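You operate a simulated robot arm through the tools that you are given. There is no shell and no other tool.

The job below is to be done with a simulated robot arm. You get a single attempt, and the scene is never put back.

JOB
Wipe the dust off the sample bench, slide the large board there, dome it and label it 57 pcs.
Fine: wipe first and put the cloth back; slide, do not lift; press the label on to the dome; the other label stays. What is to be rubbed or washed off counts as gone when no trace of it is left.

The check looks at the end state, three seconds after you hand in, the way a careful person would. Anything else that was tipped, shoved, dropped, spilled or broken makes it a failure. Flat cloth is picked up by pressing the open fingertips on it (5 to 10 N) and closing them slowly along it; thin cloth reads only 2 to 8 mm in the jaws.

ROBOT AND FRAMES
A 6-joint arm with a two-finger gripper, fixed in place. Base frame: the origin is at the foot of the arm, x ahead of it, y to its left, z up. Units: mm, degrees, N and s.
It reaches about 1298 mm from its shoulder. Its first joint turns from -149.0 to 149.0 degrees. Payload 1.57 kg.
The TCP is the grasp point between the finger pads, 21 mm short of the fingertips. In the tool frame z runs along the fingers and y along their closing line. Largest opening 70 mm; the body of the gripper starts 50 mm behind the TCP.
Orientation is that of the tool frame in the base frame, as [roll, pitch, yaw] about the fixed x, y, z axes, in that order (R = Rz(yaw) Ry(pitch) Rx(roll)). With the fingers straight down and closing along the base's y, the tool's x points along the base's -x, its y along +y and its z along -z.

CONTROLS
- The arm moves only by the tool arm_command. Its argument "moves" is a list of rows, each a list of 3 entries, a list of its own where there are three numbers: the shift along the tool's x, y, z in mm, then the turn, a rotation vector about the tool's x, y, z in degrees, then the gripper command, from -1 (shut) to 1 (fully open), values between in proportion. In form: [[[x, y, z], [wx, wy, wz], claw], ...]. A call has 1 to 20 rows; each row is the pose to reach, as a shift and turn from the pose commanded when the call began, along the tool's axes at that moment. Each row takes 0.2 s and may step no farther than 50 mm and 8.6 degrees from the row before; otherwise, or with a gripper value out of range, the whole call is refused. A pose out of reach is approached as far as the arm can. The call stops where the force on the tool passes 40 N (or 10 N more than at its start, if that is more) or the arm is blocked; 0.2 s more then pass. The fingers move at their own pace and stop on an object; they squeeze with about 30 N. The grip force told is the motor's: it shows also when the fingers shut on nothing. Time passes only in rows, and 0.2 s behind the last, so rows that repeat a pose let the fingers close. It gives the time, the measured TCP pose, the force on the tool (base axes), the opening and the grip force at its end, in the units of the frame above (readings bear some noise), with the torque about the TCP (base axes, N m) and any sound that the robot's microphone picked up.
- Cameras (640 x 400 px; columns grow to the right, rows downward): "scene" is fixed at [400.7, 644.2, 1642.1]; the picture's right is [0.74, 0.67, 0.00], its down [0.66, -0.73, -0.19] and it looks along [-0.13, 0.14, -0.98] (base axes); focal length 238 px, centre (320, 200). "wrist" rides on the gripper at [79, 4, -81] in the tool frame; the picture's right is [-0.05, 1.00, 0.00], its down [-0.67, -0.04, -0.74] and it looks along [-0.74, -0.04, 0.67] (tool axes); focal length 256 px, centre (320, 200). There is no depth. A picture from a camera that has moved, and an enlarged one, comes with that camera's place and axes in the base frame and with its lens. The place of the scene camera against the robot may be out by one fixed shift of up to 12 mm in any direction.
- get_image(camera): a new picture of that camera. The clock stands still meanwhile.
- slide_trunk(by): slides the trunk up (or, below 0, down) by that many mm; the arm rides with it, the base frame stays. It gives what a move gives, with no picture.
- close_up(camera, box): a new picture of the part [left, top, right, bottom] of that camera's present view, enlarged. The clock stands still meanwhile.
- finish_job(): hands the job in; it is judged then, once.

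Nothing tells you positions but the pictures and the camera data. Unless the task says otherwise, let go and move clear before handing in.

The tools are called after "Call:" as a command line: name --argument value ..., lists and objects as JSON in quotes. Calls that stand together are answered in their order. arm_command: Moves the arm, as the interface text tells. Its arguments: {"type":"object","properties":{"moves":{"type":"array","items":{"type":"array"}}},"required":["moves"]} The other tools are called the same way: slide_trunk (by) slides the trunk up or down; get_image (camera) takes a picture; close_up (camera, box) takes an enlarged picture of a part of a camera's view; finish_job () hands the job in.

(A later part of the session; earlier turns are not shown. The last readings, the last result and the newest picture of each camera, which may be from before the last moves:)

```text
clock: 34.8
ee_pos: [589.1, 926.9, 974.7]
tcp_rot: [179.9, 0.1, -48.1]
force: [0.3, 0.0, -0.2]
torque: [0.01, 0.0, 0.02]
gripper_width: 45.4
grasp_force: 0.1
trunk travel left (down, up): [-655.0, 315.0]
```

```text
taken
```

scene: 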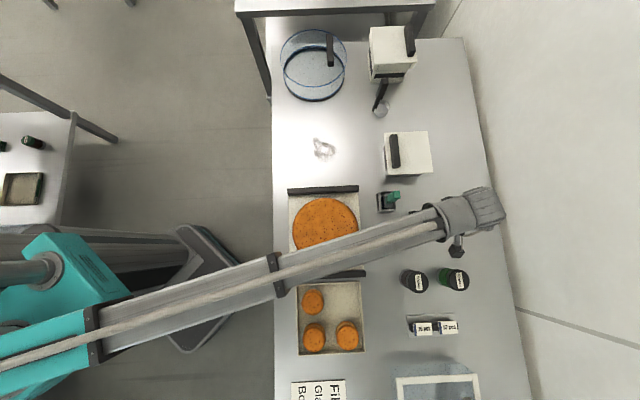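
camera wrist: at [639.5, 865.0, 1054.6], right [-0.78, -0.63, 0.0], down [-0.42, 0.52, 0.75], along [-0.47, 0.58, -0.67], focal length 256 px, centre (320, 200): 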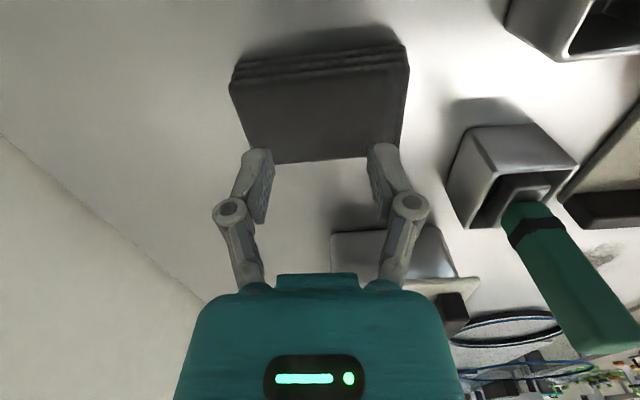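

The fingers are centred over the dark stack. I descend in small steps, watching the force.

Call:
slide_trunk --by -22

Call:
slide_trunk --by -5

Call:
slide_trunk --by -4

```text
clock: 35.5
ee_pos: [589.3, 927.1, 951.9]
tcp_rot: [179.9, 0.2, -48.1]
force: [-0.2, 0.2, -0.4]
torque: [-0.01, 0.02, 0.0]
gripper_width: 45.6
grasp_force: 0.0
trunk travel left (down, up): [-633.0, 337.0]
```

```text
clock: 36.0
ee_pos: [588.6, 926.3, 946.5]
tcp_rot: [179.9, 0.1, -48.0]
force: [0.2, -0.9, -0.7]
torque: [0.01, -0.02, 0.04]
gripper_width: 45.4
grasp_force: 0.0
trunk travel left (down, up): [-628.0, 342.0]
```

```text
clock: 36.5
ee_pos: [588.6, 927.2, 943.6]
tcp_rot: [179.9, 0.1, -48.1]
force: [0.7, 0.4, 4.2]
torque: [0.04, -0.07, 0.0]
gripper_width: 46.5
grasp_force: 0.4
trunk travel left (down, up): [-624.0, 346.0]
```

Contact at TCP z≈943, so the top is at about 922. I press a little more and look.

Call:
slide_trunk --by -1

Call:
close_up --camera "wrist" --box '[200, 20, 440, 220]'

```text
clock: 37.0
ee_pos: [589.6, 927.0, 943.8]
tcp_rot: [-180.0, 0.2, -48.1]
force: [1.2, 2.6, 9.5]
torque: [0.14, -0.08, 0.0]
gripper_width: 45.9
grasp_force: 0.6
trunk travel left (down, up): [-623.0, 347.0]
```

```text
2.00 times, centred on (320, 120) of wrist
camera zoom: at [639.0, 864.4, 1023.8], right [-0.78, -0.63, 0.0], down [-0.42, 0.52, 0.75], along [-0.47, 0.58, -0.67], focal length 512 px, centre (320, 360)
```

zoom: 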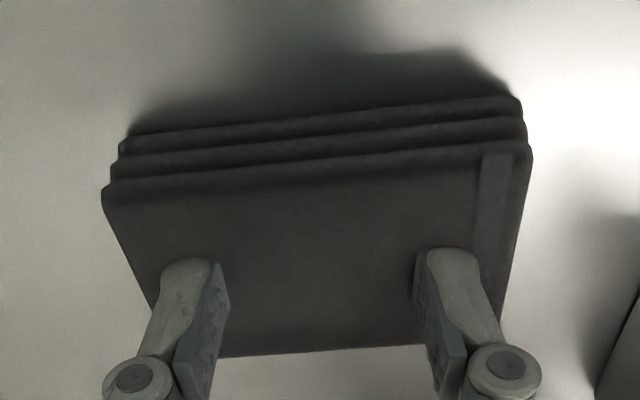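

It is a stack of soft folded layers with a hem strip. I close the fingers slowly along it at about 9 N.

Call:
arm_command --moves '[[[0, 0, 0], [0, 0, 0], 0.2], [[0, 0, 0], [0, 0, 0], 0.12], [[0, 0, 0], [0, 0, 0], 0.04], [[0, 0, 0], [0, 0, 0], -0.04], [[0, 0, 0], [0, 0, 0], -0.12], [[0, 0, 0], [0, 0, 0], -0.2], [[0, 0, 0], [0, 0, 0], -0.28], [[0, 0, 0], [0, 0, 0], -0.36], [[0, 0, 0], [0, 0, 0], -0.44], [[0, 0, 0], [0, 0, 0], -0.52], [[0, 0, 0], [0, 0, 0], -0.6], [[0, 0, 0], [0, 0, 0], -0.68], [[0, 0, 0], [0, 0, 0], -0.76], [[0, 0, 0], [0, 0, 0], -0.84], [[0, 0, 0], [0, 0, 0], -0.92], [[0, 0, 0], [0, 0, 0], -1], [[0, 0, 0], [0, 0, 0], -1], [[0, 0, 0], [0, 0, 0], -1]]'

Call:
close_up --camera "wrist" --box '[200, 20, 440, 220]'

```text
clock: 40.8
ee_pos: [586.8, 924.6, 946.4]
tcp_rot: [180.0, 0.1, -48.0]
force: [-2.6, -2.3, 28.8]
torque: [-0.03, 0.11, 0.0]
gripper_width: 5.9
grasp_force: 29.0
trunk travel left (down, up): [-623.0, 347.0]
```

```text
2.00 times, centred on (320, 120) of wrist
camera zoom: at [637.8, 862.7, 1026.1], right [-0.78, -0.63, 0.0], down [-0.42, 0.52, 0.75], along [-0.47, 0.58, -0.67], focal length 512 px, centre (320, 360)
```

zoom: 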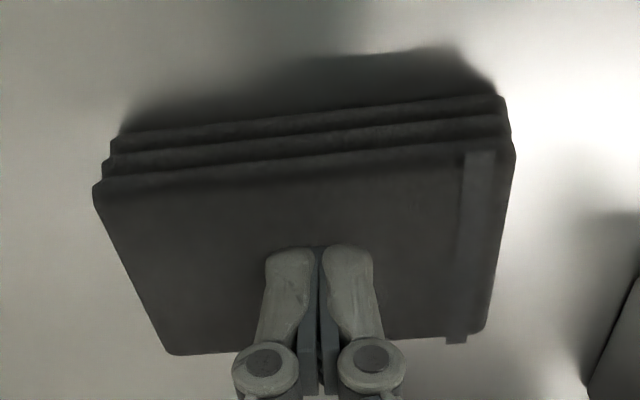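

The jaws read 5.9 mm with the grip holding, as a pinched cloth should. I lift gently and look.

Call:
slide_trunk --by 40

Call:
get_image --camera "wrist"

Call:
get_image --camera "scene"

```text
clock: 41.7
ee_pos: [589.2, 926.0, 981.1]
tcp_rot: [180.0, 0.1, -48.1]
force: [-1.2, 0.9, -0.3]
torque: [-0.02, 0.01, 0.02]
gripper_width: 0.0
grasp_force: 29.0
trunk travel left (down, up): [-663.0, 307.0]
```

```text
taken
camera wrist: at [639.8, 865.4, 1062.1], right [-0.78, -0.63, 0.0], down [-0.42, 0.52, 0.75], along [-0.47, 0.58, -0.67], focal length 256 px, centre (320, 200)
```

wrist: 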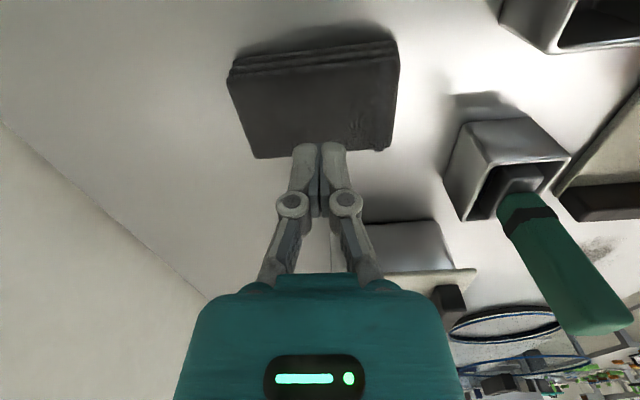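

```text
taken
```

scene: 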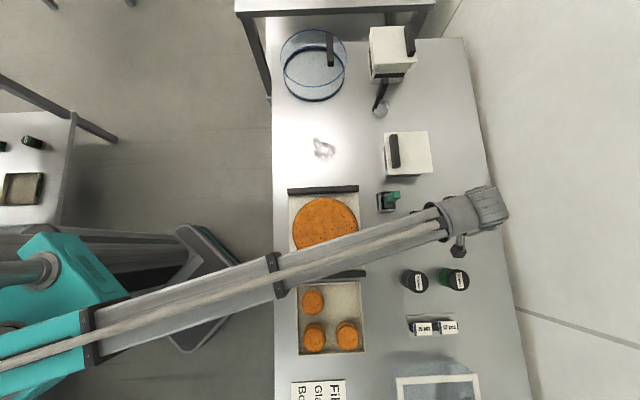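

The grip slipped off on lifting. I look at the object's top up close, because a pattern is visible near its corner.

Call:
close_up --camera "wrist" --box '[220, 20, 420, 165]'

Call:
close_up --camera "wrist" --box '[420, 80, 640, 240]'

Call:
close_up --camera "wrist" --box '[320, 200, 480, 310]'

```text
2.76 times, centred on (320, 92) of wrist
camera zoom: at [639.8, 865.4, 1062.1], right [-0.78, -0.63, 0.0], down [-0.42, 0.52, 0.75], along [-0.47, 0.58, -0.67], focal length 706 px, centre (320, 497)
```

zoom: 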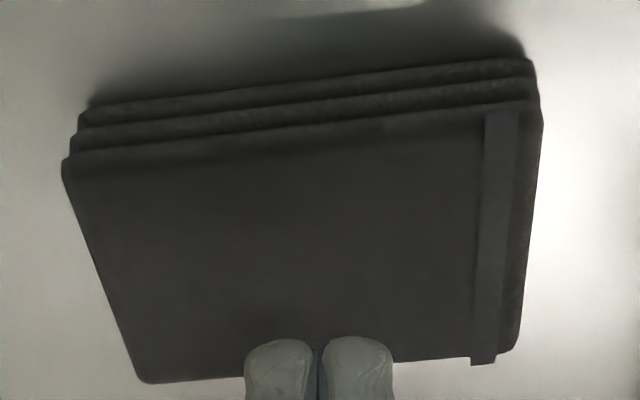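

```text
2.50 times, centred on (530, 160) of wrist
camera zoom: at [639.8, 865.4, 1062.1], right [-0.78, -0.63, 0.0], down [-0.42, 0.52, 0.75], along [-0.47, 0.58, -0.67], focal length 640 px, centre (-205, 300)
```

zoom: 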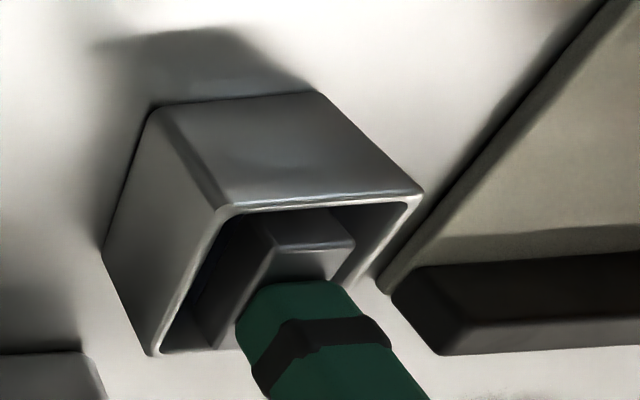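

```text
3.64 times, centred on (400, 255) of wrist
camera zoom: at [639.8, 865.4, 1062.1], right [-0.78, -0.63, 0.0], down [-0.42, 0.52, 0.75], along [-0.47, 0.58, -0.67], focal length 931 px, centre (29, 0)
```

zoom: 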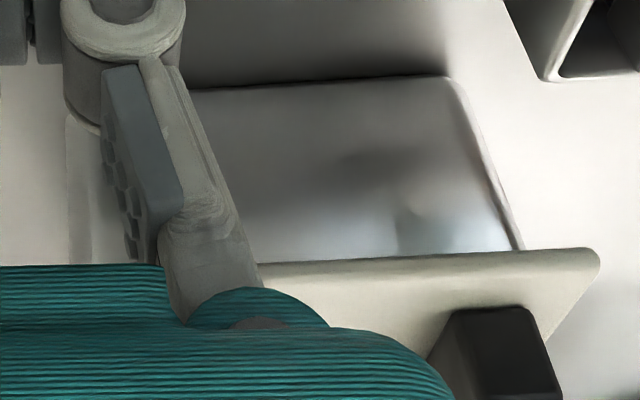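

The object is a thick folded cloth pad (~90 x 52 x 35 mm), so a side grip across its 52 mm width suits it better. I turn the gripper by 90° with the camera toward the wall side, clear of the pens.

Call:
slide_trunk --by 20

Call:
arm_command --moves '[[[0, 0, 0], [0, 0, -8.4], -1], [[0, 0, 0], [0, 0, -16.8], -0.5], [[0, 0, 0], [0, 0, -25.2], 0], [[0, 0, 0], [0, 0, -33.6], 0.5], [[0, 0, 0], [0, 0, -42], 1], [[0, 0, 0], [0, 0, -50.4], 1], [[0, 0, 0], [0, 0, -58.8], 1], [[0, 0, 0], [0, 0, -67.2], 1], [[0, 0, 0], [0, 0, -75.6], 1], [[0, 0, 0], [0, 0, -84], 1], [[0, 0, 0], [0, 0, -90], 1], [[0, 0, 0], [0, 0, -90], 1]]'

Call:
get_image --camera "wrist"

Call:
get_image --camera "scene"

```text
clock: 42.3
ee_pos: [589.5, 927.3, 1002.5]
tcp_rot: [179.9, 0.2, -48.1]
force: [-0.9, 0.4, -0.1]
torque: [-0.01, 0.04, 0.02]
gripper_width: 0.0
grasp_force: 28.4
trunk travel left (down, up): [-683.0, 287.0]
```

```text
clock: 44.9
ee_pos: [590.0, 925.9, 1002.8]
tcp_rot: [-179.8, 0.1, 42.0]
force: [0.4, 1.2, -0.2]
torque: [0.03, 0.01, 0.01]
gripper_width: 70.1
grasp_force: 0.0
trunk travel left (down, up): [-683.0, 287.0]
```

```text
taken
camera wrist: at [652.3, 976.7, 1082.4], right [0.63, -0.78, 0.0], down [-0.52, -0.42, 0.75], along [-0.58, -0.47, -0.67], focal length 256 px, centre (320, 200)
```

wrist: 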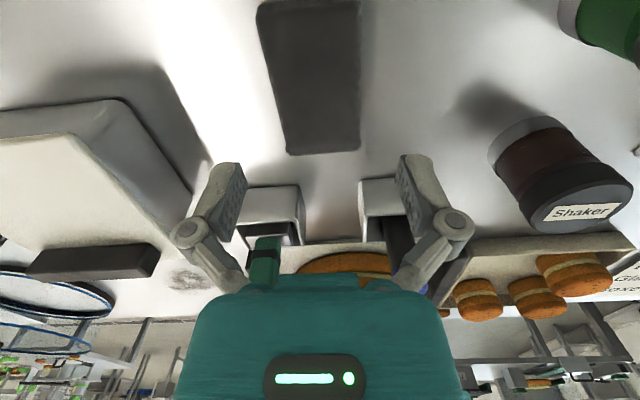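

```text
taken
```

scene: 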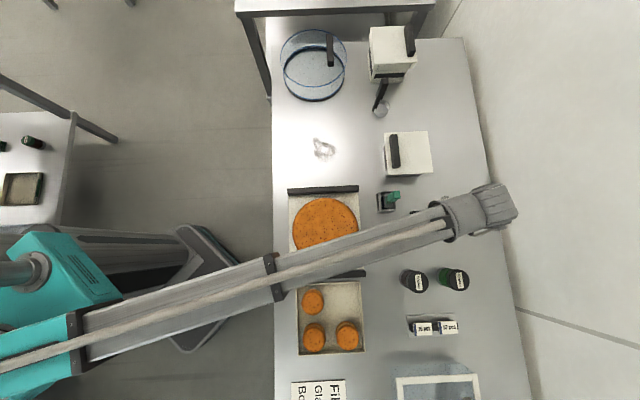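

The cloth sits centred between the open fingers (54 mm vs 70 mm opening). I lower around it in stages.

Call:
slide_trunk --by -55

Call:
get_image --camera "wrist"

```text
clock: 45.9
ee_pos: [589.7, 926.0, 947.1]
tcp_rot: [-179.9, 0.1, 41.9]
force: [0.4, -0.6, -0.5]
torque: [0.05, 0.01, 0.0]
gripper_width: 70.0
grasp_force: 0.0
trunk travel left (down, up): [-628.0, 342.0]
```

```text
taken
camera wrist: at [652.2, 976.6, 1027.6], right [0.63, -0.78, 0.0], down [-0.52, -0.42, 0.75], along [-0.58, -0.47, -0.67], focal length 256 px, centre (320, 200)
```

wrist: 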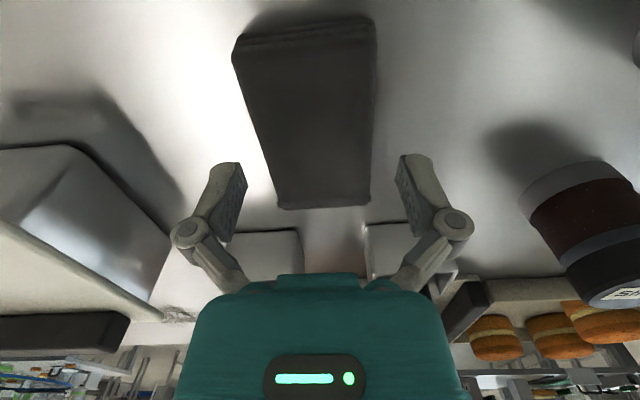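

Call:
slide_trunk --by -18

Call:
slide_trunk --by -8

Call:
get_image --camera "wrist"

```text
clock: 46.5
ee_pos: [590.0, 927.6, 928.0]
tcp_rot: [-179.9, 0.2, 42.0]
force: [-0.7, -0.3, -0.4]
torque: [0.03, 0.03, -0.02]
gripper_width: 70.0
grasp_force: 0.1
trunk travel left (down, up): [-610.0, 360.0]
```

```text
clock: 47.1
ee_pos: [589.4, 927.7, 921.1]
tcp_rot: [-180.0, 0.1, 42.0]
force: [0.4, 0.6, -0.1]
torque: [0.02, 0.01, 0.0]
gripper_width: 70.1
grasp_force: 0.0
trunk travel left (down, up): [-602.0, 368.0]
```

```text
taken
camera wrist: at [652.2, 976.6, 1001.5], right [0.63, -0.78, 0.0], down [-0.52, -0.42, 0.75], along [-0.58, -0.47, -0.67], focal length 256 px, centre (320, 200)
```

wrist: 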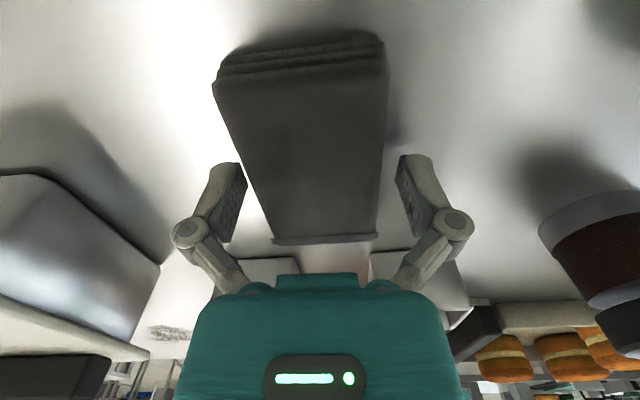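

Call:
slide_trunk --by -5

Call:
arm_command --moves '[[[0, 0, 0], [0, 0, 0], 0.9], [[0, 0, 0], [0, 0, 0], 0.8], [[0, 0, 0], [0, 0, 0], 0.7], [[0, 0, 0], [0, 0, 0], 0.6], [[0, 0, 0], [0, 0, 0], 0.5], [[0, 0, 0], [0, 0, 0], 0.4], [[0, 0, 0], [0, 0, 0], 0.3], [[0, 0, 0], [0, 0, 0], 0.2]]'

Call:
get_image --camera "wrist"

```text
clock: 47.6
ee_pos: [590.6, 927.1, 916.4]
tcp_rot: [-180.0, 0.0, 41.9]
force: [-0.5, 0.9, 0.5]
torque: [-0.02, -0.01, -0.01]
gripper_width: 70.1
grasp_force: 0.1
trunk travel left (down, up): [-597.0, 373.0]
```

```text
clock: 49.5
ee_pos: [590.2, 926.1, 916.7]
tcp_rot: [-179.9, 0.0, 41.9]
force: [1.1, 2.0, 6.3]
torque: [0.04, -0.05, 0.04]
gripper_width: 59.5
grasp_force: 29.5
trunk travel left (down, up): [-597.0, 373.0]
```

```text
taken
camera wrist: at [652.0, 976.4, 997.0], right [0.63, -0.78, 0.0], down [-0.52, -0.42, 0.75], along [-0.58, -0.47, -0.67], focal length 256 px, centre (320, 200)
```

wrist: 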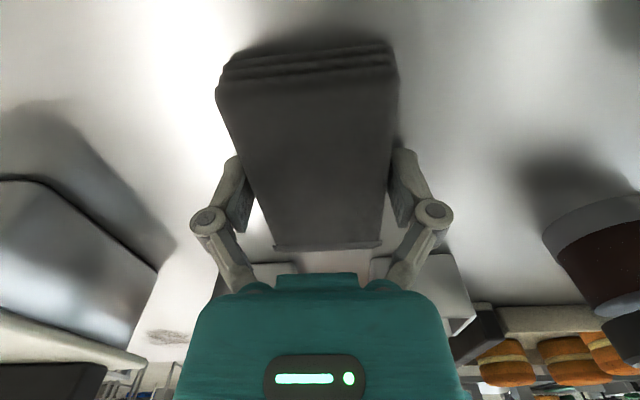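

It is held firmly at 59.5 mm. I lift slightly and check that it comes along.

Call:
slide_trunk --by 25

Call:
get_image --camera "wrist"

Call:
slide_trunk --by 100

Call:
get_image --camera "wrist"

Call:
get_image --camera "scene"

```text
clock: 50.2
ee_pos: [589.6, 926.8, 942.1]
tcp_rot: [-179.9, 0.1, 41.8]
force: [-0.4, -0.2, -0.7]
torque: [0.02, -0.04, -0.01]
gripper_width: 59.4
grasp_force: 29.8
trunk travel left (down, up): [-622.0, 348.0]
```

```text
taken
camera wrist: at [652.4, 976.8, 1021.2], right [0.63, -0.78, 0.0], down [-0.52, -0.42, 0.75], along [-0.58, -0.47, -0.67], focal length 256 px, centre (320, 200)
```

wrist: 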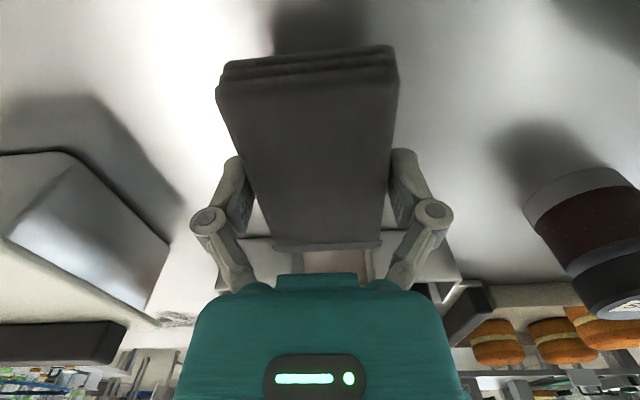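

```text
clock: 51.5
ee_pos: [590.7, 927.3, 1040.9]
tcp_rot: [-179.9, 0.1, 41.8]
force: [0.2, 0.5, -0.2]
torque: [0.01, -0.02, -0.02]
gripper_width: 59.5
grasp_force: 29.9
trunk travel left (down, up): [-722.0, 248.0]
```

```text
taken
camera wrist: at [652.4, 976.8, 1121.2], right [0.63, -0.78, 0.0], down [-0.52, -0.42, 0.75], along [-0.58, -0.47, -0.67], focal length 256 px, centre (320, 200)
```

wrist: 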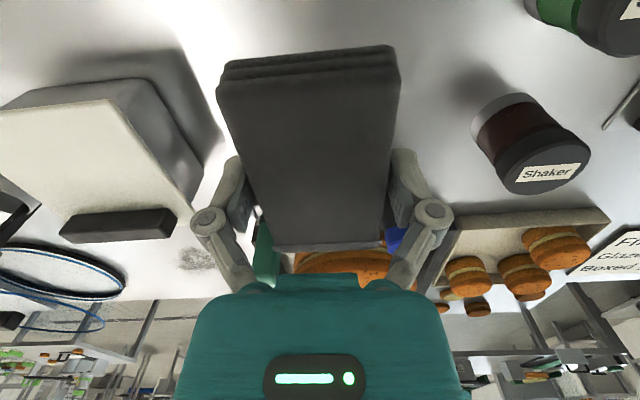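

```text
taken
```

scene: 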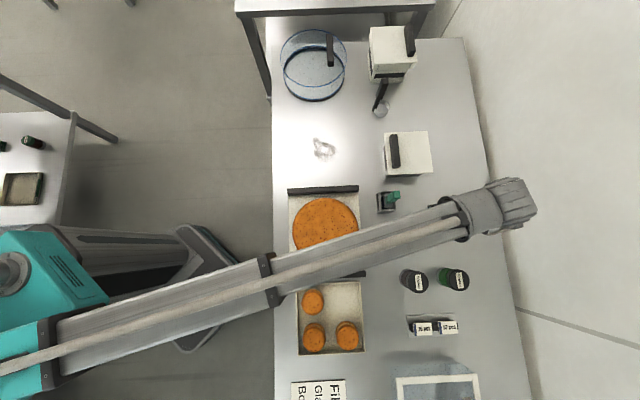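

The cloth is lifted whole and level. I raise it further to clear the pens, then carry it over the dust at about (r 742, d -528).

Call:
slide_trunk --by 80

Call:
arm_command --moves '[[[-13, -10, 0], [0, 0, 0], 0.2], [[-40, -30, 0], [0, 0, 0], 0.2], [[-66, -49, 0], [0, 0, 0], 0.2], [[-92, -69, 0], [0, 0, 0], 0.2], [[-119, -89, 0], [0, 0, 0], 0.2], [[-145, -108, 0], [0, 0, 0], 0.2], [[-172, -128, 0], [0, 0, 0], 0.2], [[-198, -148, 0], [0, 0, 0], 0.2], [[-225, -168, 0], [0, 0, 0], 0.2], [[-251, -187, 0], [0, 0, 0], 0.2], [[-277, -207, 0], [0, 0, 0], 0.2], [[-304, -227, 0], [0, 0, 0], 0.2], [[-317, -237, 0], [0, 0, 0], 0.2], [[-317, -237, 0], [0, 0, 0], 0.2]]'

Call:
get_image --camera "wrist"

Call:
get_image --camera "scene"

```text
clock: 52.7
ee_pos: [589.8, 926.3, 1120.7]
tcp_rot: [-180.0, 0.0, 41.9]
force: [0.1, 1.1, -1.0]
torque: [0.0, 0.03, -0.03]
gripper_width: 59.4
grasp_force: 29.8
trunk travel left (down, up): [-802.0, 168.0]
```

```text
clock: 55.7
ee_pos: [197.9, 891.2, 1121.7]
tcp_rot: [-180.0, 0.0, 41.9]
force: [0.2, -0.5, -1.3]
torque: [0.02, 0.0, 0.02]
gripper_width: 59.1
grasp_force: 29.9
trunk travel left (down, up): [-802.0, 168.0]
```

```text
taken
camera wrist: at [258.6, 941.7, 1201.4], right [0.63, -0.78, 0.0], down [-0.52, -0.42, 0.75], along [-0.58, -0.47, -0.67], focal length 256 px, centre (320, 200)
```

wrist: 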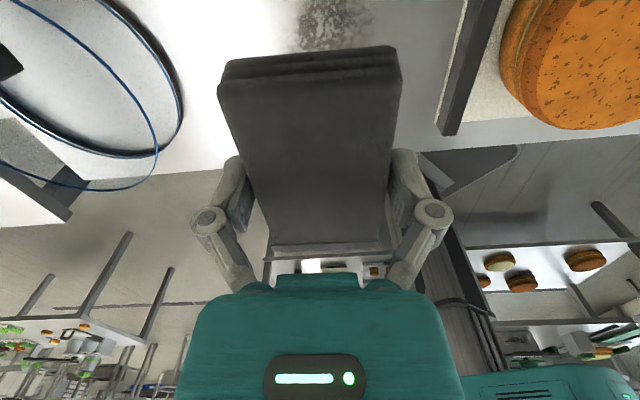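

```text
taken
```

scene: 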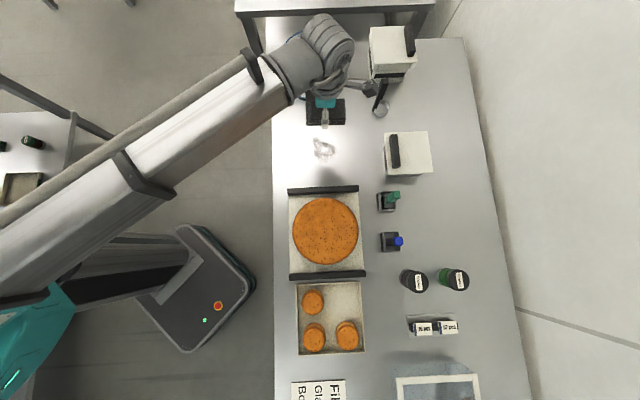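

The cloth is above the dust. I lower it to the bench, then by small steps until light contact.

Call:
slide_trunk --by -195

Call:
slide_trunk --by -8

Call:
slide_trunk --by -3

Call:
get_image --camera "wrist"

```text
clock: 57.8
ee_pos: [196.0, 892.0, 925.9]
tcp_rot: [-179.9, 0.2, 41.9]
force: [0.4, 0.8, -0.5]
torque: [-0.03, 0.0, -0.05]
gripper_width: 59.0
grasp_force: 30.5
trunk travel left (down, up): [-607.0, 363.0]
```

```text
clock: 58.4
ee_pos: [196.6, 891.3, 918.6]
tcp_rot: [-180.0, 0.1, 41.9]
force: [0.3, 0.5, -0.8]
torque: [-0.02, -0.02, -0.02]
gripper_width: 59.2
grasp_force: 30.6
trunk travel left (down, up): [-599.0, 371.0]
```

```text
clock: 58.9
ee_pos: [195.4, 891.9, 915.9]
tcp_rot: [-179.9, 0.0, 41.9]
force: [1.8, 7.4, 20.9]
torque: [-0.13, 0.02, 0.1]
gripper_width: 59.3
grasp_force: 29.7
trunk travel left (down, up): [-596.0, 374.0]
```

```text
taken
camera wrist: at [258.5, 941.3, 997.1], right [0.63, -0.78, 0.0], down [-0.52, -0.42, 0.74], along [-0.58, -0.47, -0.67], focal length 256 px, centre (320, 200)
```

wrist: 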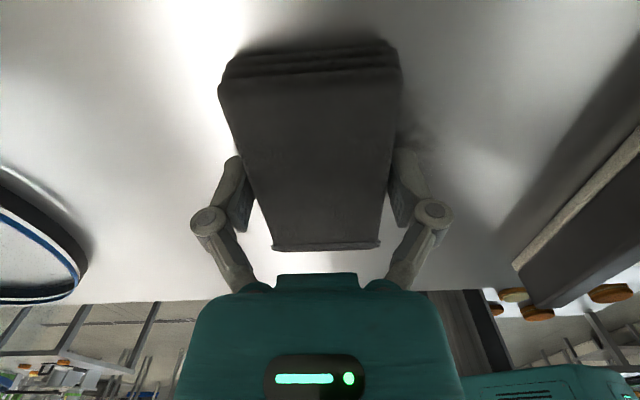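

Contact, but 21 N is more than needed. I ease off by 1–2 mm.

Call:
slide_trunk --by 1.5

```text
clock: 59.4
ee_pos: [196.0, 891.0, 917.3]
tcp_rot: [-179.9, 0.1, 41.9]
force: [1.4, 0.9, 4.0]
torque: [0.23, -0.13, 0.06]
gripper_width: 59.0
grasp_force: 30.2
trunk travel left (down, up): [-598.0, 372.0]
```

Call:
slide_trunk --by -0.7

Call:
arm_command --moves '[[[0, 10, 0], [0, 0, 0], 0.2], [[0, 20, 0], [0, 0, 0], 0.2], [[0, 30, 0], [0, 0, 0], 0.2], [[0, 40, 0], [0, 0, 0], 0.2], [[0, 25, 0], [0, 0, 0], 0.2], [[0, 10, 0], [0, 0, 0], 0.2], [[0, -5, 0], [0, 0, 0], 0.2], [[0, -20, 0], [0, 0, 0], 0.2], [[0, -35, 0], [0, 0, 0], 0.2], [[0, -50, 0], [0, 0, 0], 0.2], [[0, -50, 0], [0, 0, 0], 0.2]]'

Call:
get_image --camera "wrist"

```text
clock: 59.9
ee_pos: [196.5, 892.5, 916.3]
tcp_rot: [-179.9, 0.1, 41.9]
force: [0.8, 2.9, 9.9]
torque: [0.04, -0.01, 0.08]
gripper_width: 59.2
grasp_force: 29.9
trunk travel left (down, up): [-597.0, 373.0]
```

```text
clock: 62.3
ee_pos: [162.7, 929.2, 916.4]
tcp_rot: [-179.9, 0.0, 41.9]
force: [0.9, -0.1, 7.4]
torque: [-0.13, -0.04, 0.09]
gripper_width: 59.2
grasp_force: 30.2
trunk travel left (down, up): [-597.0, 373.0]
```

```text
taken
camera wrist: at [225.7, 978.7, 996.9], right [0.63, -0.78, 0.0], down [-0.52, -0.42, 0.75], along [-0.58, -0.47, -0.67], focal length 256 px, centre (320, 200)
```

wrist: 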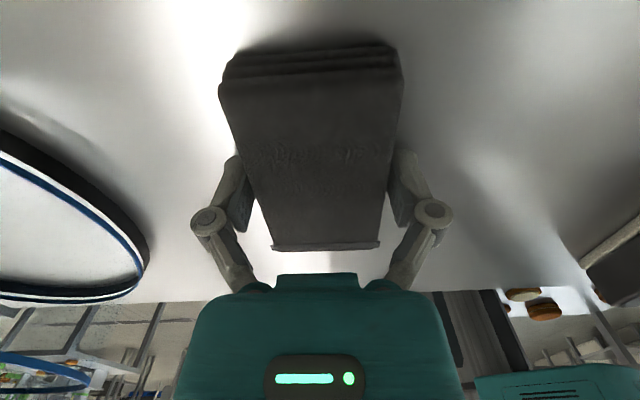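

Wiping works; the surface to the right looks clean. I sweep the same width again shifted in r both ways, to cover the whole patch with margin.

Call:
arm_command --moves '[[[10, 0, 0], [0, 0, 0], 0.2], [[22, 0, 0], [0, 0, 0], 0.2], [[25, 14, 0], [0, 0, 0], 0.2], [[25, 28, 0], [0, 0, 0], 0.2], [[25, 42, 0], [0, 0, 0], 0.2], [[25, 56, 0], [0, 0, 0], 0.2], [[25, 70, 0], [0, 0, 0], 0.2], [[25, 84, 0], [0, 0, 0], 0.2], [[25, 92, 0], [0, 0, 0], 0.2], [[10, 92, 0], [0, 0, 0], 0.2], [[-5, 92, 0], [0, 0, 0], 0.2], [[-20, 92, 0], [0, 0, 0], 0.2], [[-30, 84, 0], [0, 0, 0], 0.2], [[-30, 70, 0], [0, 0, 0], 0.2], [[-30, 56, 0], [0, 0, 0], 0.2], [[-30, 42, 0], [0, 0, 0], 0.2], [[-30, 28, 0], [0, 0, 0], 0.2], [[-30, 14, 0], [0, 0, 0], 0.2], [[-30, 0, 0], [0, 0, 0], 0.2], [[-30, 0, 0], [0, 0, 0], 0.2]]'

Call:
slide_trunk --by 210

Call:
get_image --camera "wrist"

Call:
get_image --camera "scene"

Call:
close_up --camera "scene" --box '[270, 100, 400, 190]'

```text
clock: 66.5
ee_pos: [138.7, 908.9, 916.1]
tcp_rot: [-179.9, 0.2, 42.0]
force: [1.1, -0.5, 5.5]
torque: [-0.09, 0.02, 0.07]
gripper_width: 59.1
grasp_force: 29.6
trunk travel left (down, up): [-597.0, 373.0]
```

```text
clock: 68.8
ee_pos: [138.7, 908.8, 1125.9]
tcp_rot: [-179.9, 0.1, 41.8]
force: [-0.3, -0.5, -0.3]
torque: [0.02, -0.02, 0.04]
gripper_width: 59.3
grasp_force: 30.4
trunk travel left (down, up): [-807.0, 163.0]
```

```text
taken
camera wrist: at [201.8, 959.2, 1206.1], right [0.63, -0.78, 0.0], down [-0.52, -0.42, 0.75], along [-0.58, -0.47, -0.67], focal length 256 px, centre (320, 200)
```

wrist: 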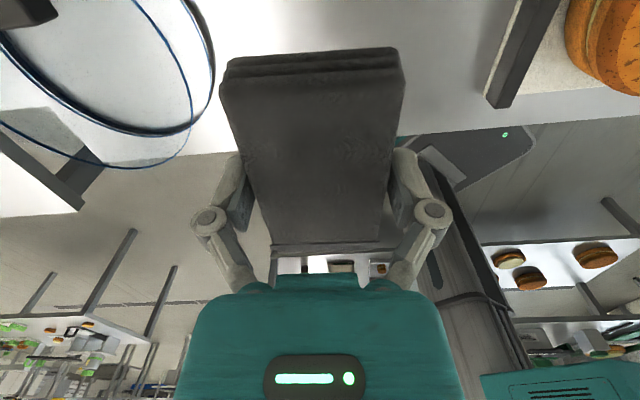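

```text
taken
```

scene: 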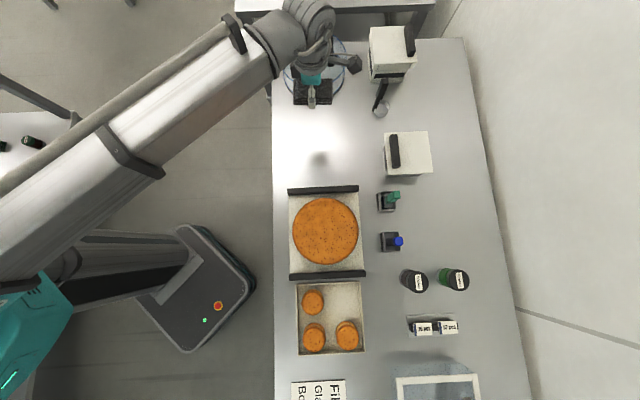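

```text
4.44 times, centred on (335, 145) of scene
camera zoom: at [400.7, 644.2, 1642.1], right [0.74, 0.67, 0.0], down [0.66, -0.73, -0.19], along [-0.13, 0.14, -0.98], focal length 1056 px, centre (253, 444)
```

zoom: 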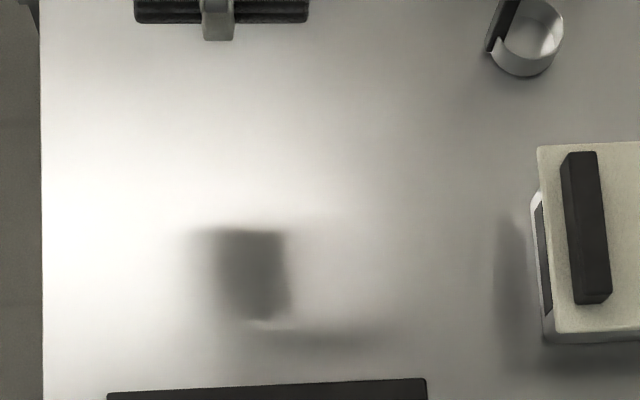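

The dust is gone; the grey blotch left looks like a shadow of the cloth, which I'll recheck once the arm is away. Now I carry the cloth back to where it lay.

Call:
arm_command --moves '[[[14, 12, 0], [0, 0, 0], 0.2], [[43, 36, 0], [0, 0, 0], 0.2], [[72, 60, 0], [0, 0, 0], 0.2], [[101, 84, 0], [0, 0, 0], 0.2], [[130, 108, 0], [0, 0, 0], 0.2], [[159, 132, 0], [0, 0, 0], 0.2], [[188, 156, 0], [0, 0, 0], 0.2], [[217, 180, 0], [0, 0, 0], 0.2], [[246, 204, 0], [0, 0, 0], 0.2], [[275, 228, 0], [0, 0, 0], 0.2], [[304, 252, 0], [0, 0, 0], 0.2], [[333, 276, 0], [0, 0, 0], 0.2], [[347, 289.5, 0], [0, 0, 0], 0.2], [[347, 289.5, 0], [0, 0, 0], 0.2]]'

Call:
close_up --camera "scene" --box '[270, 100, 400, 190]'

Call:
get_image --camera "wrist"

```text
clock: 71.8
ee_pos: [590.0, 924.7, 1125.8]
tcp_rot: [-179.8, 0.1, 41.8]
force: [-0.9, 0.1, -0.5]
torque: [0.0, -0.01, 0.0]
gripper_width: 58.7
grasp_force: 30.5
trunk travel left (down, up): [-807.0, 163.0]
```

```text
4.44 times, centred on (335, 145) of scene
camera zoom: at [400.7, 644.2, 1642.1], right [0.74, 0.67, 0.0], down [0.66, -0.73, -0.19], along [-0.13, 0.14, -0.98], focal length 1056 px, centre (253, 444)
```

zoom: 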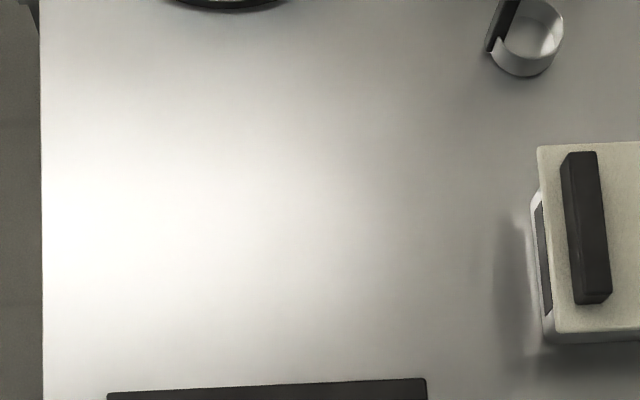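

```text
taken
camera wrist: at [653.4, 975.1, 1206.2], right [0.63, -0.78, 0.0], down [-0.52, -0.42, 0.75], along [-0.58, -0.47, -0.67], focal length 256 px, centre (320, 200)
```

wrist: 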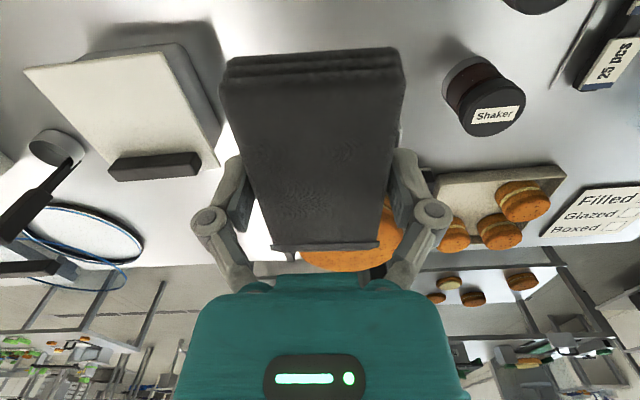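

The bench is spotless now. I lower the cloth to its original place.

Call:
slide_trunk --by -202

Call:
slide_trunk --by -6

Call:
slide_trunk --by -1

```text
clock: 73.9
ee_pos: [591.3, 925.9, 923.9]
tcp_rot: [-179.9, 0.2, 41.9]
force: [0.4, 0.3, -1.4]
torque: [0.01, -0.01, 0.01]
gripper_width: 59.0
grasp_force: 30.0
trunk travel left (down, up): [-605.0, 365.0]
```

```text
clock: 74.5
ee_pos: [590.2, 924.9, 918.8]
tcp_rot: [-179.8, 0.1, 42.0]
force: [0.0, -0.1, -0.9]
torque: [0.02, 0.02, -0.01]
gripper_width: 58.9
grasp_force: 29.9
trunk travel left (down, up): [-599.0, 371.0]
```

```text
clock: 75.0
ee_pos: [590.0, 926.4, 917.1]
tcp_rot: [-179.9, 0.1, 41.9]
force: [1.0, -0.3, -0.4]
torque: [-0.03, -0.02, -0.02]
gripper_width: 59.0
grasp_force: 29.8
trunk travel left (down, up): [-598.0, 372.0]
```

Call:
slide_trunk --by -1

Call:
arm_command --moves '[[[0, 0, 0], [0, 0, 0], 0.72], [[0, 0, 0], [0, 0, 0], 0.8], [[0, 0, 0], [0, 0, 0], 0.9], [[0, 0, 0], [0, 0, 0], 1], [[0, 0, 0], [0, 0, 0], 1], [[0, 0, 0], [0, 0, 0], 1]]'

Call:
slide_trunk --by 40

Call:
get_image --camera "wrist"

```text
clock: 75.5
ee_pos: [591.3, 926.2, 915.6]
tcp_rot: [-180.0, 0.0, 41.9]
force: [2.2, 2.1, 6.4]
torque: [-0.09, 0.0, 0.03]
gripper_width: 59.0
grasp_force: 30.3
trunk travel left (down, up): [-597.0, 373.0]
```

```text
clock: 76.9
ee_pos: [590.2, 925.5, 915.4]
tcp_rot: [-180.0, 0.1, 42.0]
force: [0.3, -0.4, -0.2]
torque: [0.03, 0.03, 0.0]
gripper_width: 70.0
grasp_force: 0.1
trunk travel left (down, up): [-597.0, 373.0]
```

```text
clock: 77.7
ee_pos: [591.6, 925.4, 955.7]
tcp_rot: [-180.0, 0.1, 42.0]
force: [-0.4, 0.0, -1.2]
torque: [0.03, 0.0, 0.04]
gripper_width: 69.8
grasp_force: 0.0
trunk travel left (down, up): [-637.0, 333.0]
```

```text
taken
camera wrist: at [653.3, 975.2, 1036.1], right [0.63, -0.78, 0.0], down [-0.52, -0.42, 0.75], along [-0.58, -0.47, -0.67], focal length 256 px, centre (320, 200)
```

wrist: 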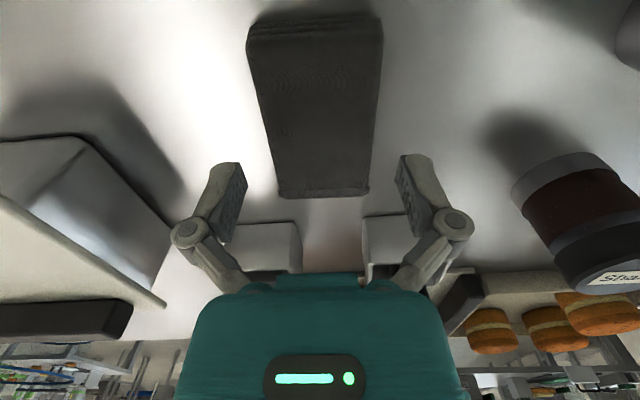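

The cloth is back in place. I rise and move over the large board to study its end rails, which I plan to grip for dragging it.

Call:
slide_trunk --by 150

Call:
arm_command --moves '[[[-35, -10, 0], [0, 0, 0], 1], [[-75, -20, 0], [0, 0, 0], 1], [[-115, -30, 0], [0, 0, 0], 1], [[-155, -40, 0], [0, 0, 0], 1], [[-195, -50, 0], [0, 0, 0], 1], [[-235, -60, 0], [0, 0, 0], 1], [[-275, -70, 0], [0, 0, 0], 1], [[-313, -80, 0], [0, 0, 0], 1], [[-313, -92, 0], [0, 0, 0], 1], [[-313, -92, 0], [0, 0, 0], 1]]'

Call:
get_image --camera "wrist"

Call:
get_image --camera "scene"

```text
clock: 79.5
ee_pos: [590.5, 925.6, 1106.4]
tcp_rot: [-179.9, 0.2, 42.0]
force: [0.2, -0.6, 0.2]
torque: [0.0, -0.03, -0.02]
gripper_width: 69.7
grasp_force: 0.1
trunk travel left (down, up): [-787.0, 183.0]
```

```text
clock: 81.7
ee_pos: [295.5, 785.8, 1106.0]
tcp_rot: [-179.9, 0.2, 41.8]
force: [-0.1, -0.1, 0.2]
torque: [-0.01, 0.0, 0.01]
gripper_width: 70.0
grasp_force: 0.1
trunk travel left (down, up): [-787.0, 183.0]
```

```text
taken
camera wrist: at [357.7, 835.5, 1186.2], right [0.63, -0.78, 0.0], down [-0.52, -0.42, 0.75], along [-0.58, -0.47, -0.67], focal length 256 px, centre (320, 200)
```

wrist: 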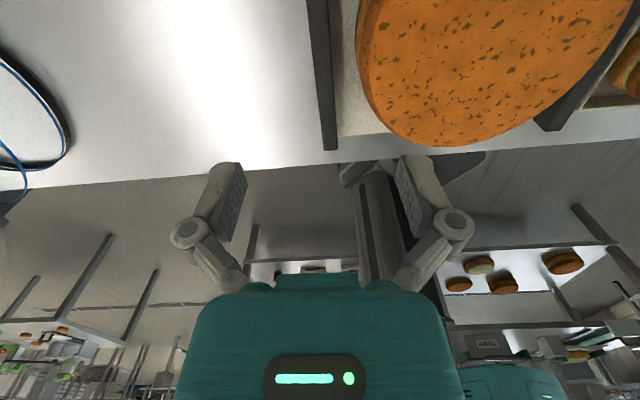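

```text
taken
```

scene: 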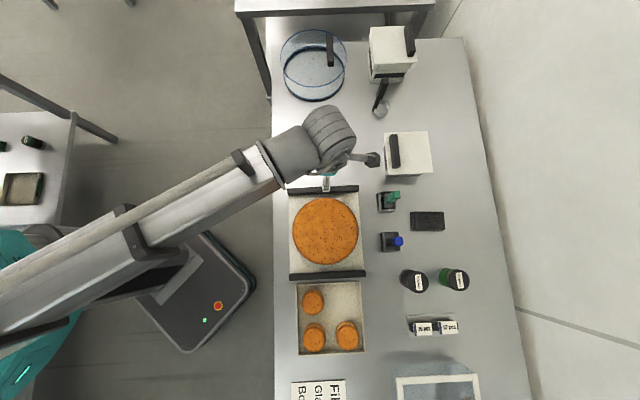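

The board's end rail runs just under the gripper. I back off toward the wall side to see the gap between rail and cake clearly.

Call:
arm_command --moves '[[[40, 0, 0], [0, 0, 0], 1], [[80, 0, 0], [0, 0, 0], 1], [[120, 0, 0], [0, 0, 0], 1], [[150, 0, 0], [0, 0, 0], 1], [[150, 0, 0], [0, 0, 0], 1]]'

Call:
get_image --camera "wrist"

Call:
close_up --camera "wrist" --box '[260, 20, 460, 160]'

Call:
close_up --camera "scene" --box '[280, 180, 380, 290]'

```text
clock: 82.9
ee_pos: [410.4, 884.4, 1105.6]
tcp_rot: [-179.9, 0.0, 42.0]
force: [-0.4, 0.3, 0.3]
torque: [0.0, -0.01, -0.02]
gripper_width: 70.1
grasp_force: 0.1
trunk travel left (down, up): [-787.0, 183.0]
```

```text
taken
camera wrist: at [472.3, 935.1, 1186.4], right [0.63, -0.78, 0.0], down [-0.52, -0.42, 0.75], along [-0.58, -0.47, -0.67], focal length 256 px, centre (320, 200)
```

wrist: 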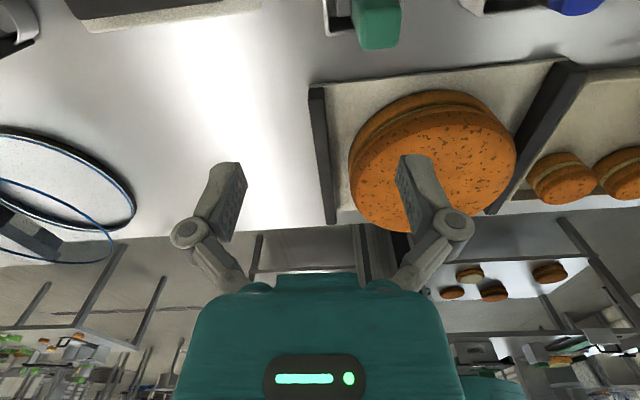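

```text
2.86 times, centred on (360, 90) of wrist
camera zoom: at [472.3, 935.1, 1186.4], right [0.63, -0.78, 0.0], down [-0.52, -0.42, 0.75], along [-0.58, -0.47, -0.67], focal length 731 px, centre (206, 514)
```

zoom: 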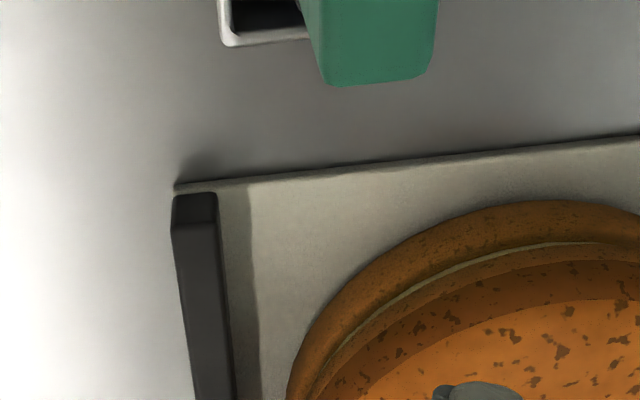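

```text
3.64 times, centred on (330, 235) of scene
camera zoom: at [400.7, 644.2, 1642.1], right [0.74, 0.67, 0.0], down [0.66, -0.73, -0.19], along [-0.13, 0.14, -0.98], focal length 864 px, centre (284, 73)
```

zoom: 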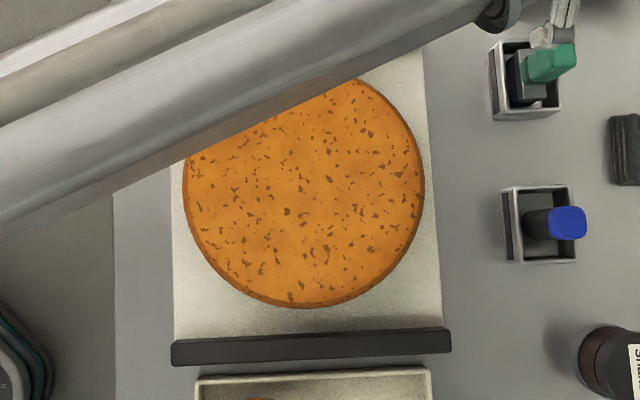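

The board is a thin plate with bar rails about 17 mm thick and top at z≈924; this rail is centred at d≈-388. I'll grip it off the cake's closest point (r≈700) so the finger knuckles clear the cake.

Call:
arm_command --moves '[[[-40, -2, 0], [0, 0, 0], 0.7], [[-80, -4, 0], [0, 0, 0], 0.4], [[-120, -6, 0], [0, 0, 0], 0.1], [[-160, -7, 0], [0, 0, 0], -0.1], [[-198, -7, 0], [0, 0, 0], -0.15], [[-198, -7, 0], [0, 0, 0], -0.15], [[-198, -7, 0], [0, 0, 0], -0.15]]'

Call:
slide_trunk --by -120

Call:
get_image --camera "wrist"

Call:
close_up --camera "wrist" --box '[220, 40, 420, 240]'

```text
clock: 84.5
ee_pos: [257.3, 757.7, 1105.7]
tcp_rot: [-179.9, 0.1, 41.9]
force: [0.4, -0.2, 0.1]
torque: [-0.01, 0.06, -0.01]
gripper_width: 29.9
grasp_force: 0.0
trunk travel left (down, up): [-787.0, 183.0]
```

```text
clock: 86.0
ee_pos: [258.2, 757.5, 985.7]
tcp_rot: [-179.9, 0.1, 41.9]
force: [-0.2, 0.1, 0.3]
torque: [-0.04, 0.04, -0.02]
gripper_width: 29.6
grasp_force: 0.1
trunk travel left (down, up): [-667.0, 303.0]
```

```text
taken
camera wrist: at [320.3, 807.4, 1066.4], right [0.63, -0.78, 0.0], down [-0.52, -0.42, 0.75], along [-0.58, -0.47, -0.67], focal length 256 px, centre (320, 200)
```

wrist: 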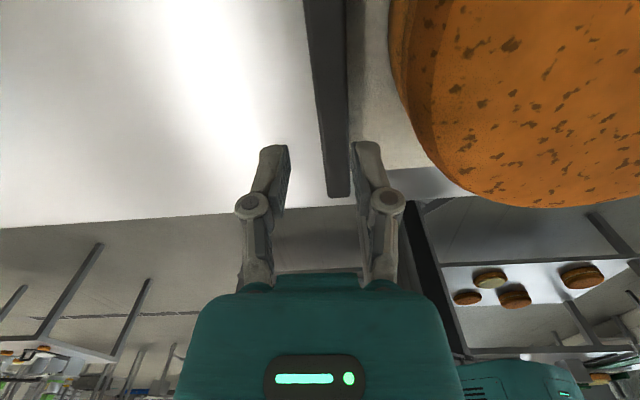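

```text
2.00 times, centred on (320, 140) of wrist
camera zoom: at [320.3, 807.4, 1066.4], right [0.63, -0.78, 0.0], down [-0.52, -0.42, 0.75], along [-0.58, -0.47, -0.67], focal length 512 px, centre (320, 320)
```

zoom: 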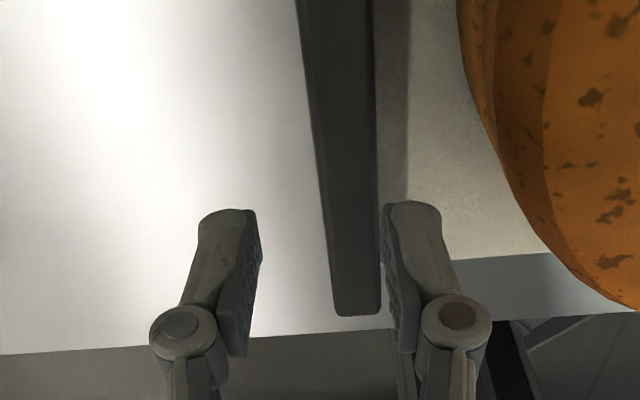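

The rail centre is about 8 mm to the right of the jaw axis. I correct for this, shift slightly further from the cake, and narrow the opening.

Call:
arm_command --moves '[[[-6, 4, 0], [0, 0, 0], -0.2], [[-12, 8.5, 0], [0, 0, 0], -0.22], [[-12, 8.5, 0], [0, 0, 0], -0.22]]'

Call:
slide_trunk --by -32

Call:
close_up --camera "wrist" --box '[220, 40, 480, 240]'

```text
clock: 86.8
ee_pos: [254.2, 743.5, 985.4]
tcp_rot: [-179.9, 0.1, 41.9]
force: [-1.0, 0.9, -0.6]
torque: [0.01, -0.01, 0.0]
gripper_width: 27.3
grasp_force: 0.1
trunk travel left (down, up): [-667.0, 303.0]
```

```text
clock: 87.5
ee_pos: [254.2, 744.6, 953.9]
tcp_rot: [-179.9, 0.1, 41.9]
force: [-0.5, 0.2, 0.1]
torque: [0.02, -0.02, 0.0]
gripper_width: 27.1
grasp_force: 0.0
trunk travel left (down, up): [-635.0, 335.0]
```

```text
2.00 times, centred on (350, 140) of wrist
camera zoom: at [317.0, 793.8, 1034.3], right [0.63, -0.78, 0.0], down [-0.52, -0.42, 0.75], along [-0.58, -0.47, -0.67], focal length 512 px, centre (260, 320)
```

zoom: 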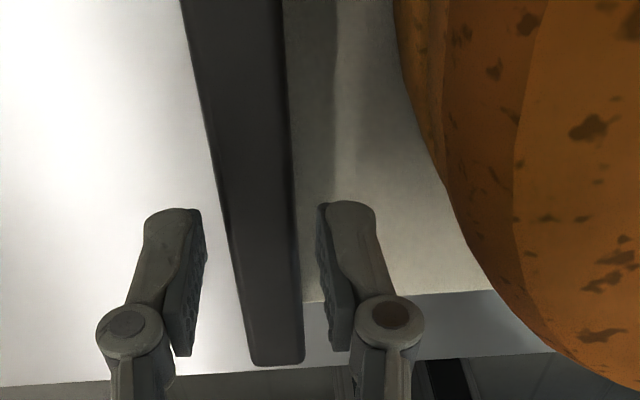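

The jaws straddle the rail evenly with good cake clearance. I descend to grip depth.

Call:
slide_trunk --by -18

Call:
slide_trunk --by -11

Call:
close_up --camera "wrist" --box '[220, 40, 480, 240]'

```text
clock: 88.2
ee_pos: [254.8, 744.2, 934.8]
tcp_rot: [-179.8, 0.1, 41.9]
force: [-1.0, 0.3, -0.3]
torque: [-0.02, 0.0, -0.04]
gripper_width: 27.4
grasp_force: 0.0
trunk travel left (down, up): [-617.0, 353.0]
```

```text
clock: 88.8
ee_pos: [255.0, 742.5, 926.6]
tcp_rot: [-180.0, 0.0, 41.8]
force: [6.1, -0.3, 15.0]
torque: [-0.25, -0.32, 0.09]
gripper_width: 34.6
grasp_force: 4.1
trunk travel left (down, up): [-606.0, 364.0]
```

```text
2.00 times, centred on (350, 140) of wrist
camera zoom: at [317.7, 792.7, 1006.3], right [0.63, -0.78, 0.0], down [-0.52, -0.42, 0.74], along [-0.58, -0.47, -0.67], focal length 512 px, centre (260, 320)
```

zoom: 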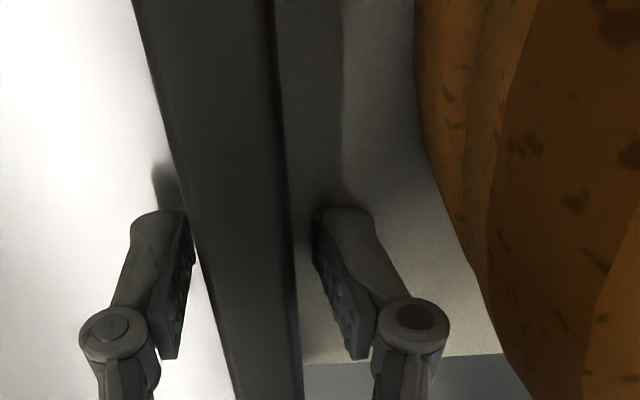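

The inner fingertip has touched the plate (15 N). I back off a few mm and then close on the rail.

Call:
slide_trunk --by 4

Call:
arm_command --moves '[[[0, 0, 0], [0, 0, 0], -0.22], [[0, 0, 0], [0, 0, 0], -0.3], [[0, 0, 0], [0, 0, 0], -0.4], [[0, 0, 0], [0, 0, 0], -0.5], [[0, 0, 0], [0, 0, 0], -0.6], [[0, 0, 0], [0, 0, 0], -0.7], [[0, 0, 0], [0, 0, 0], -0.7]]'

Call:
close_up --camera "wrist" --box '[220, 40, 480, 240]'

```text
clock: 89.3
ee_pos: [254.0, 744.0, 929.4]
tcp_rot: [-179.9, 0.1, 42.0]
force: [0.7, 0.8, 1.0]
torque: [0.0, 0.01, 0.01]
gripper_width: 27.3
grasp_force: 0.1
trunk travel left (down, up): [-610.0, 360.0]
```

```text
clock: 90.9
ee_pos: [254.5, 744.6, 928.4]
tcp_rot: [-179.9, 0.2, 41.9]
force: [0.6, -1.0, -0.1]
torque: [-0.01, 0.0, 0.51]
gripper_width: 17.9
grasp_force: 30.0
trunk travel left (down, up): [-610.0, 360.0]
```

```text
2.00 times, centred on (350, 140) of wrist
camera zoom: at [317.1, 793.9, 1009.3], right [0.63, -0.78, 0.0], down [-0.52, -0.42, 0.75], along [-0.58, -0.47, -0.67], focal length 512 px, centre (260, 320)
```

zoom: 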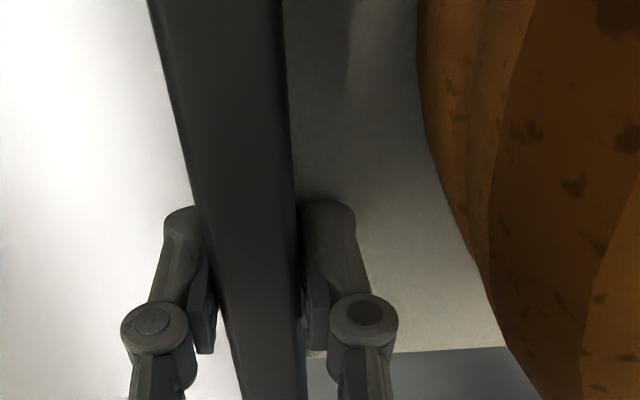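

The rail is held at 17.9 mm. The bench actually lies at 45° in the base frame, so the jaws are 3° out of line; I turn the tool by 3° to relieve that twist before dragging.

Call:
arm_command --moves '[[[0, 0, 0], [0, 0, -1], -0.7], [[0, 0, 0], [0, 0, -2], -0.7], [[0, 0, 0], [0, 0, -3.1], -0.7], [[0, 0, 0], [0, 0, -3.1], -0.7]]'

```text
clock: 91.9
ee_pos: [255.0, 742.8, 929.0]
tcp_rot: [-179.9, 0.1, 45.0]
force: [-0.8, 2.1, 2.0]
torque: [0.04, 0.04, -0.04]
gripper_width: 17.5
grasp_force: 29.9
trunk travel left (down, up): [-610.0, 360.0]
```

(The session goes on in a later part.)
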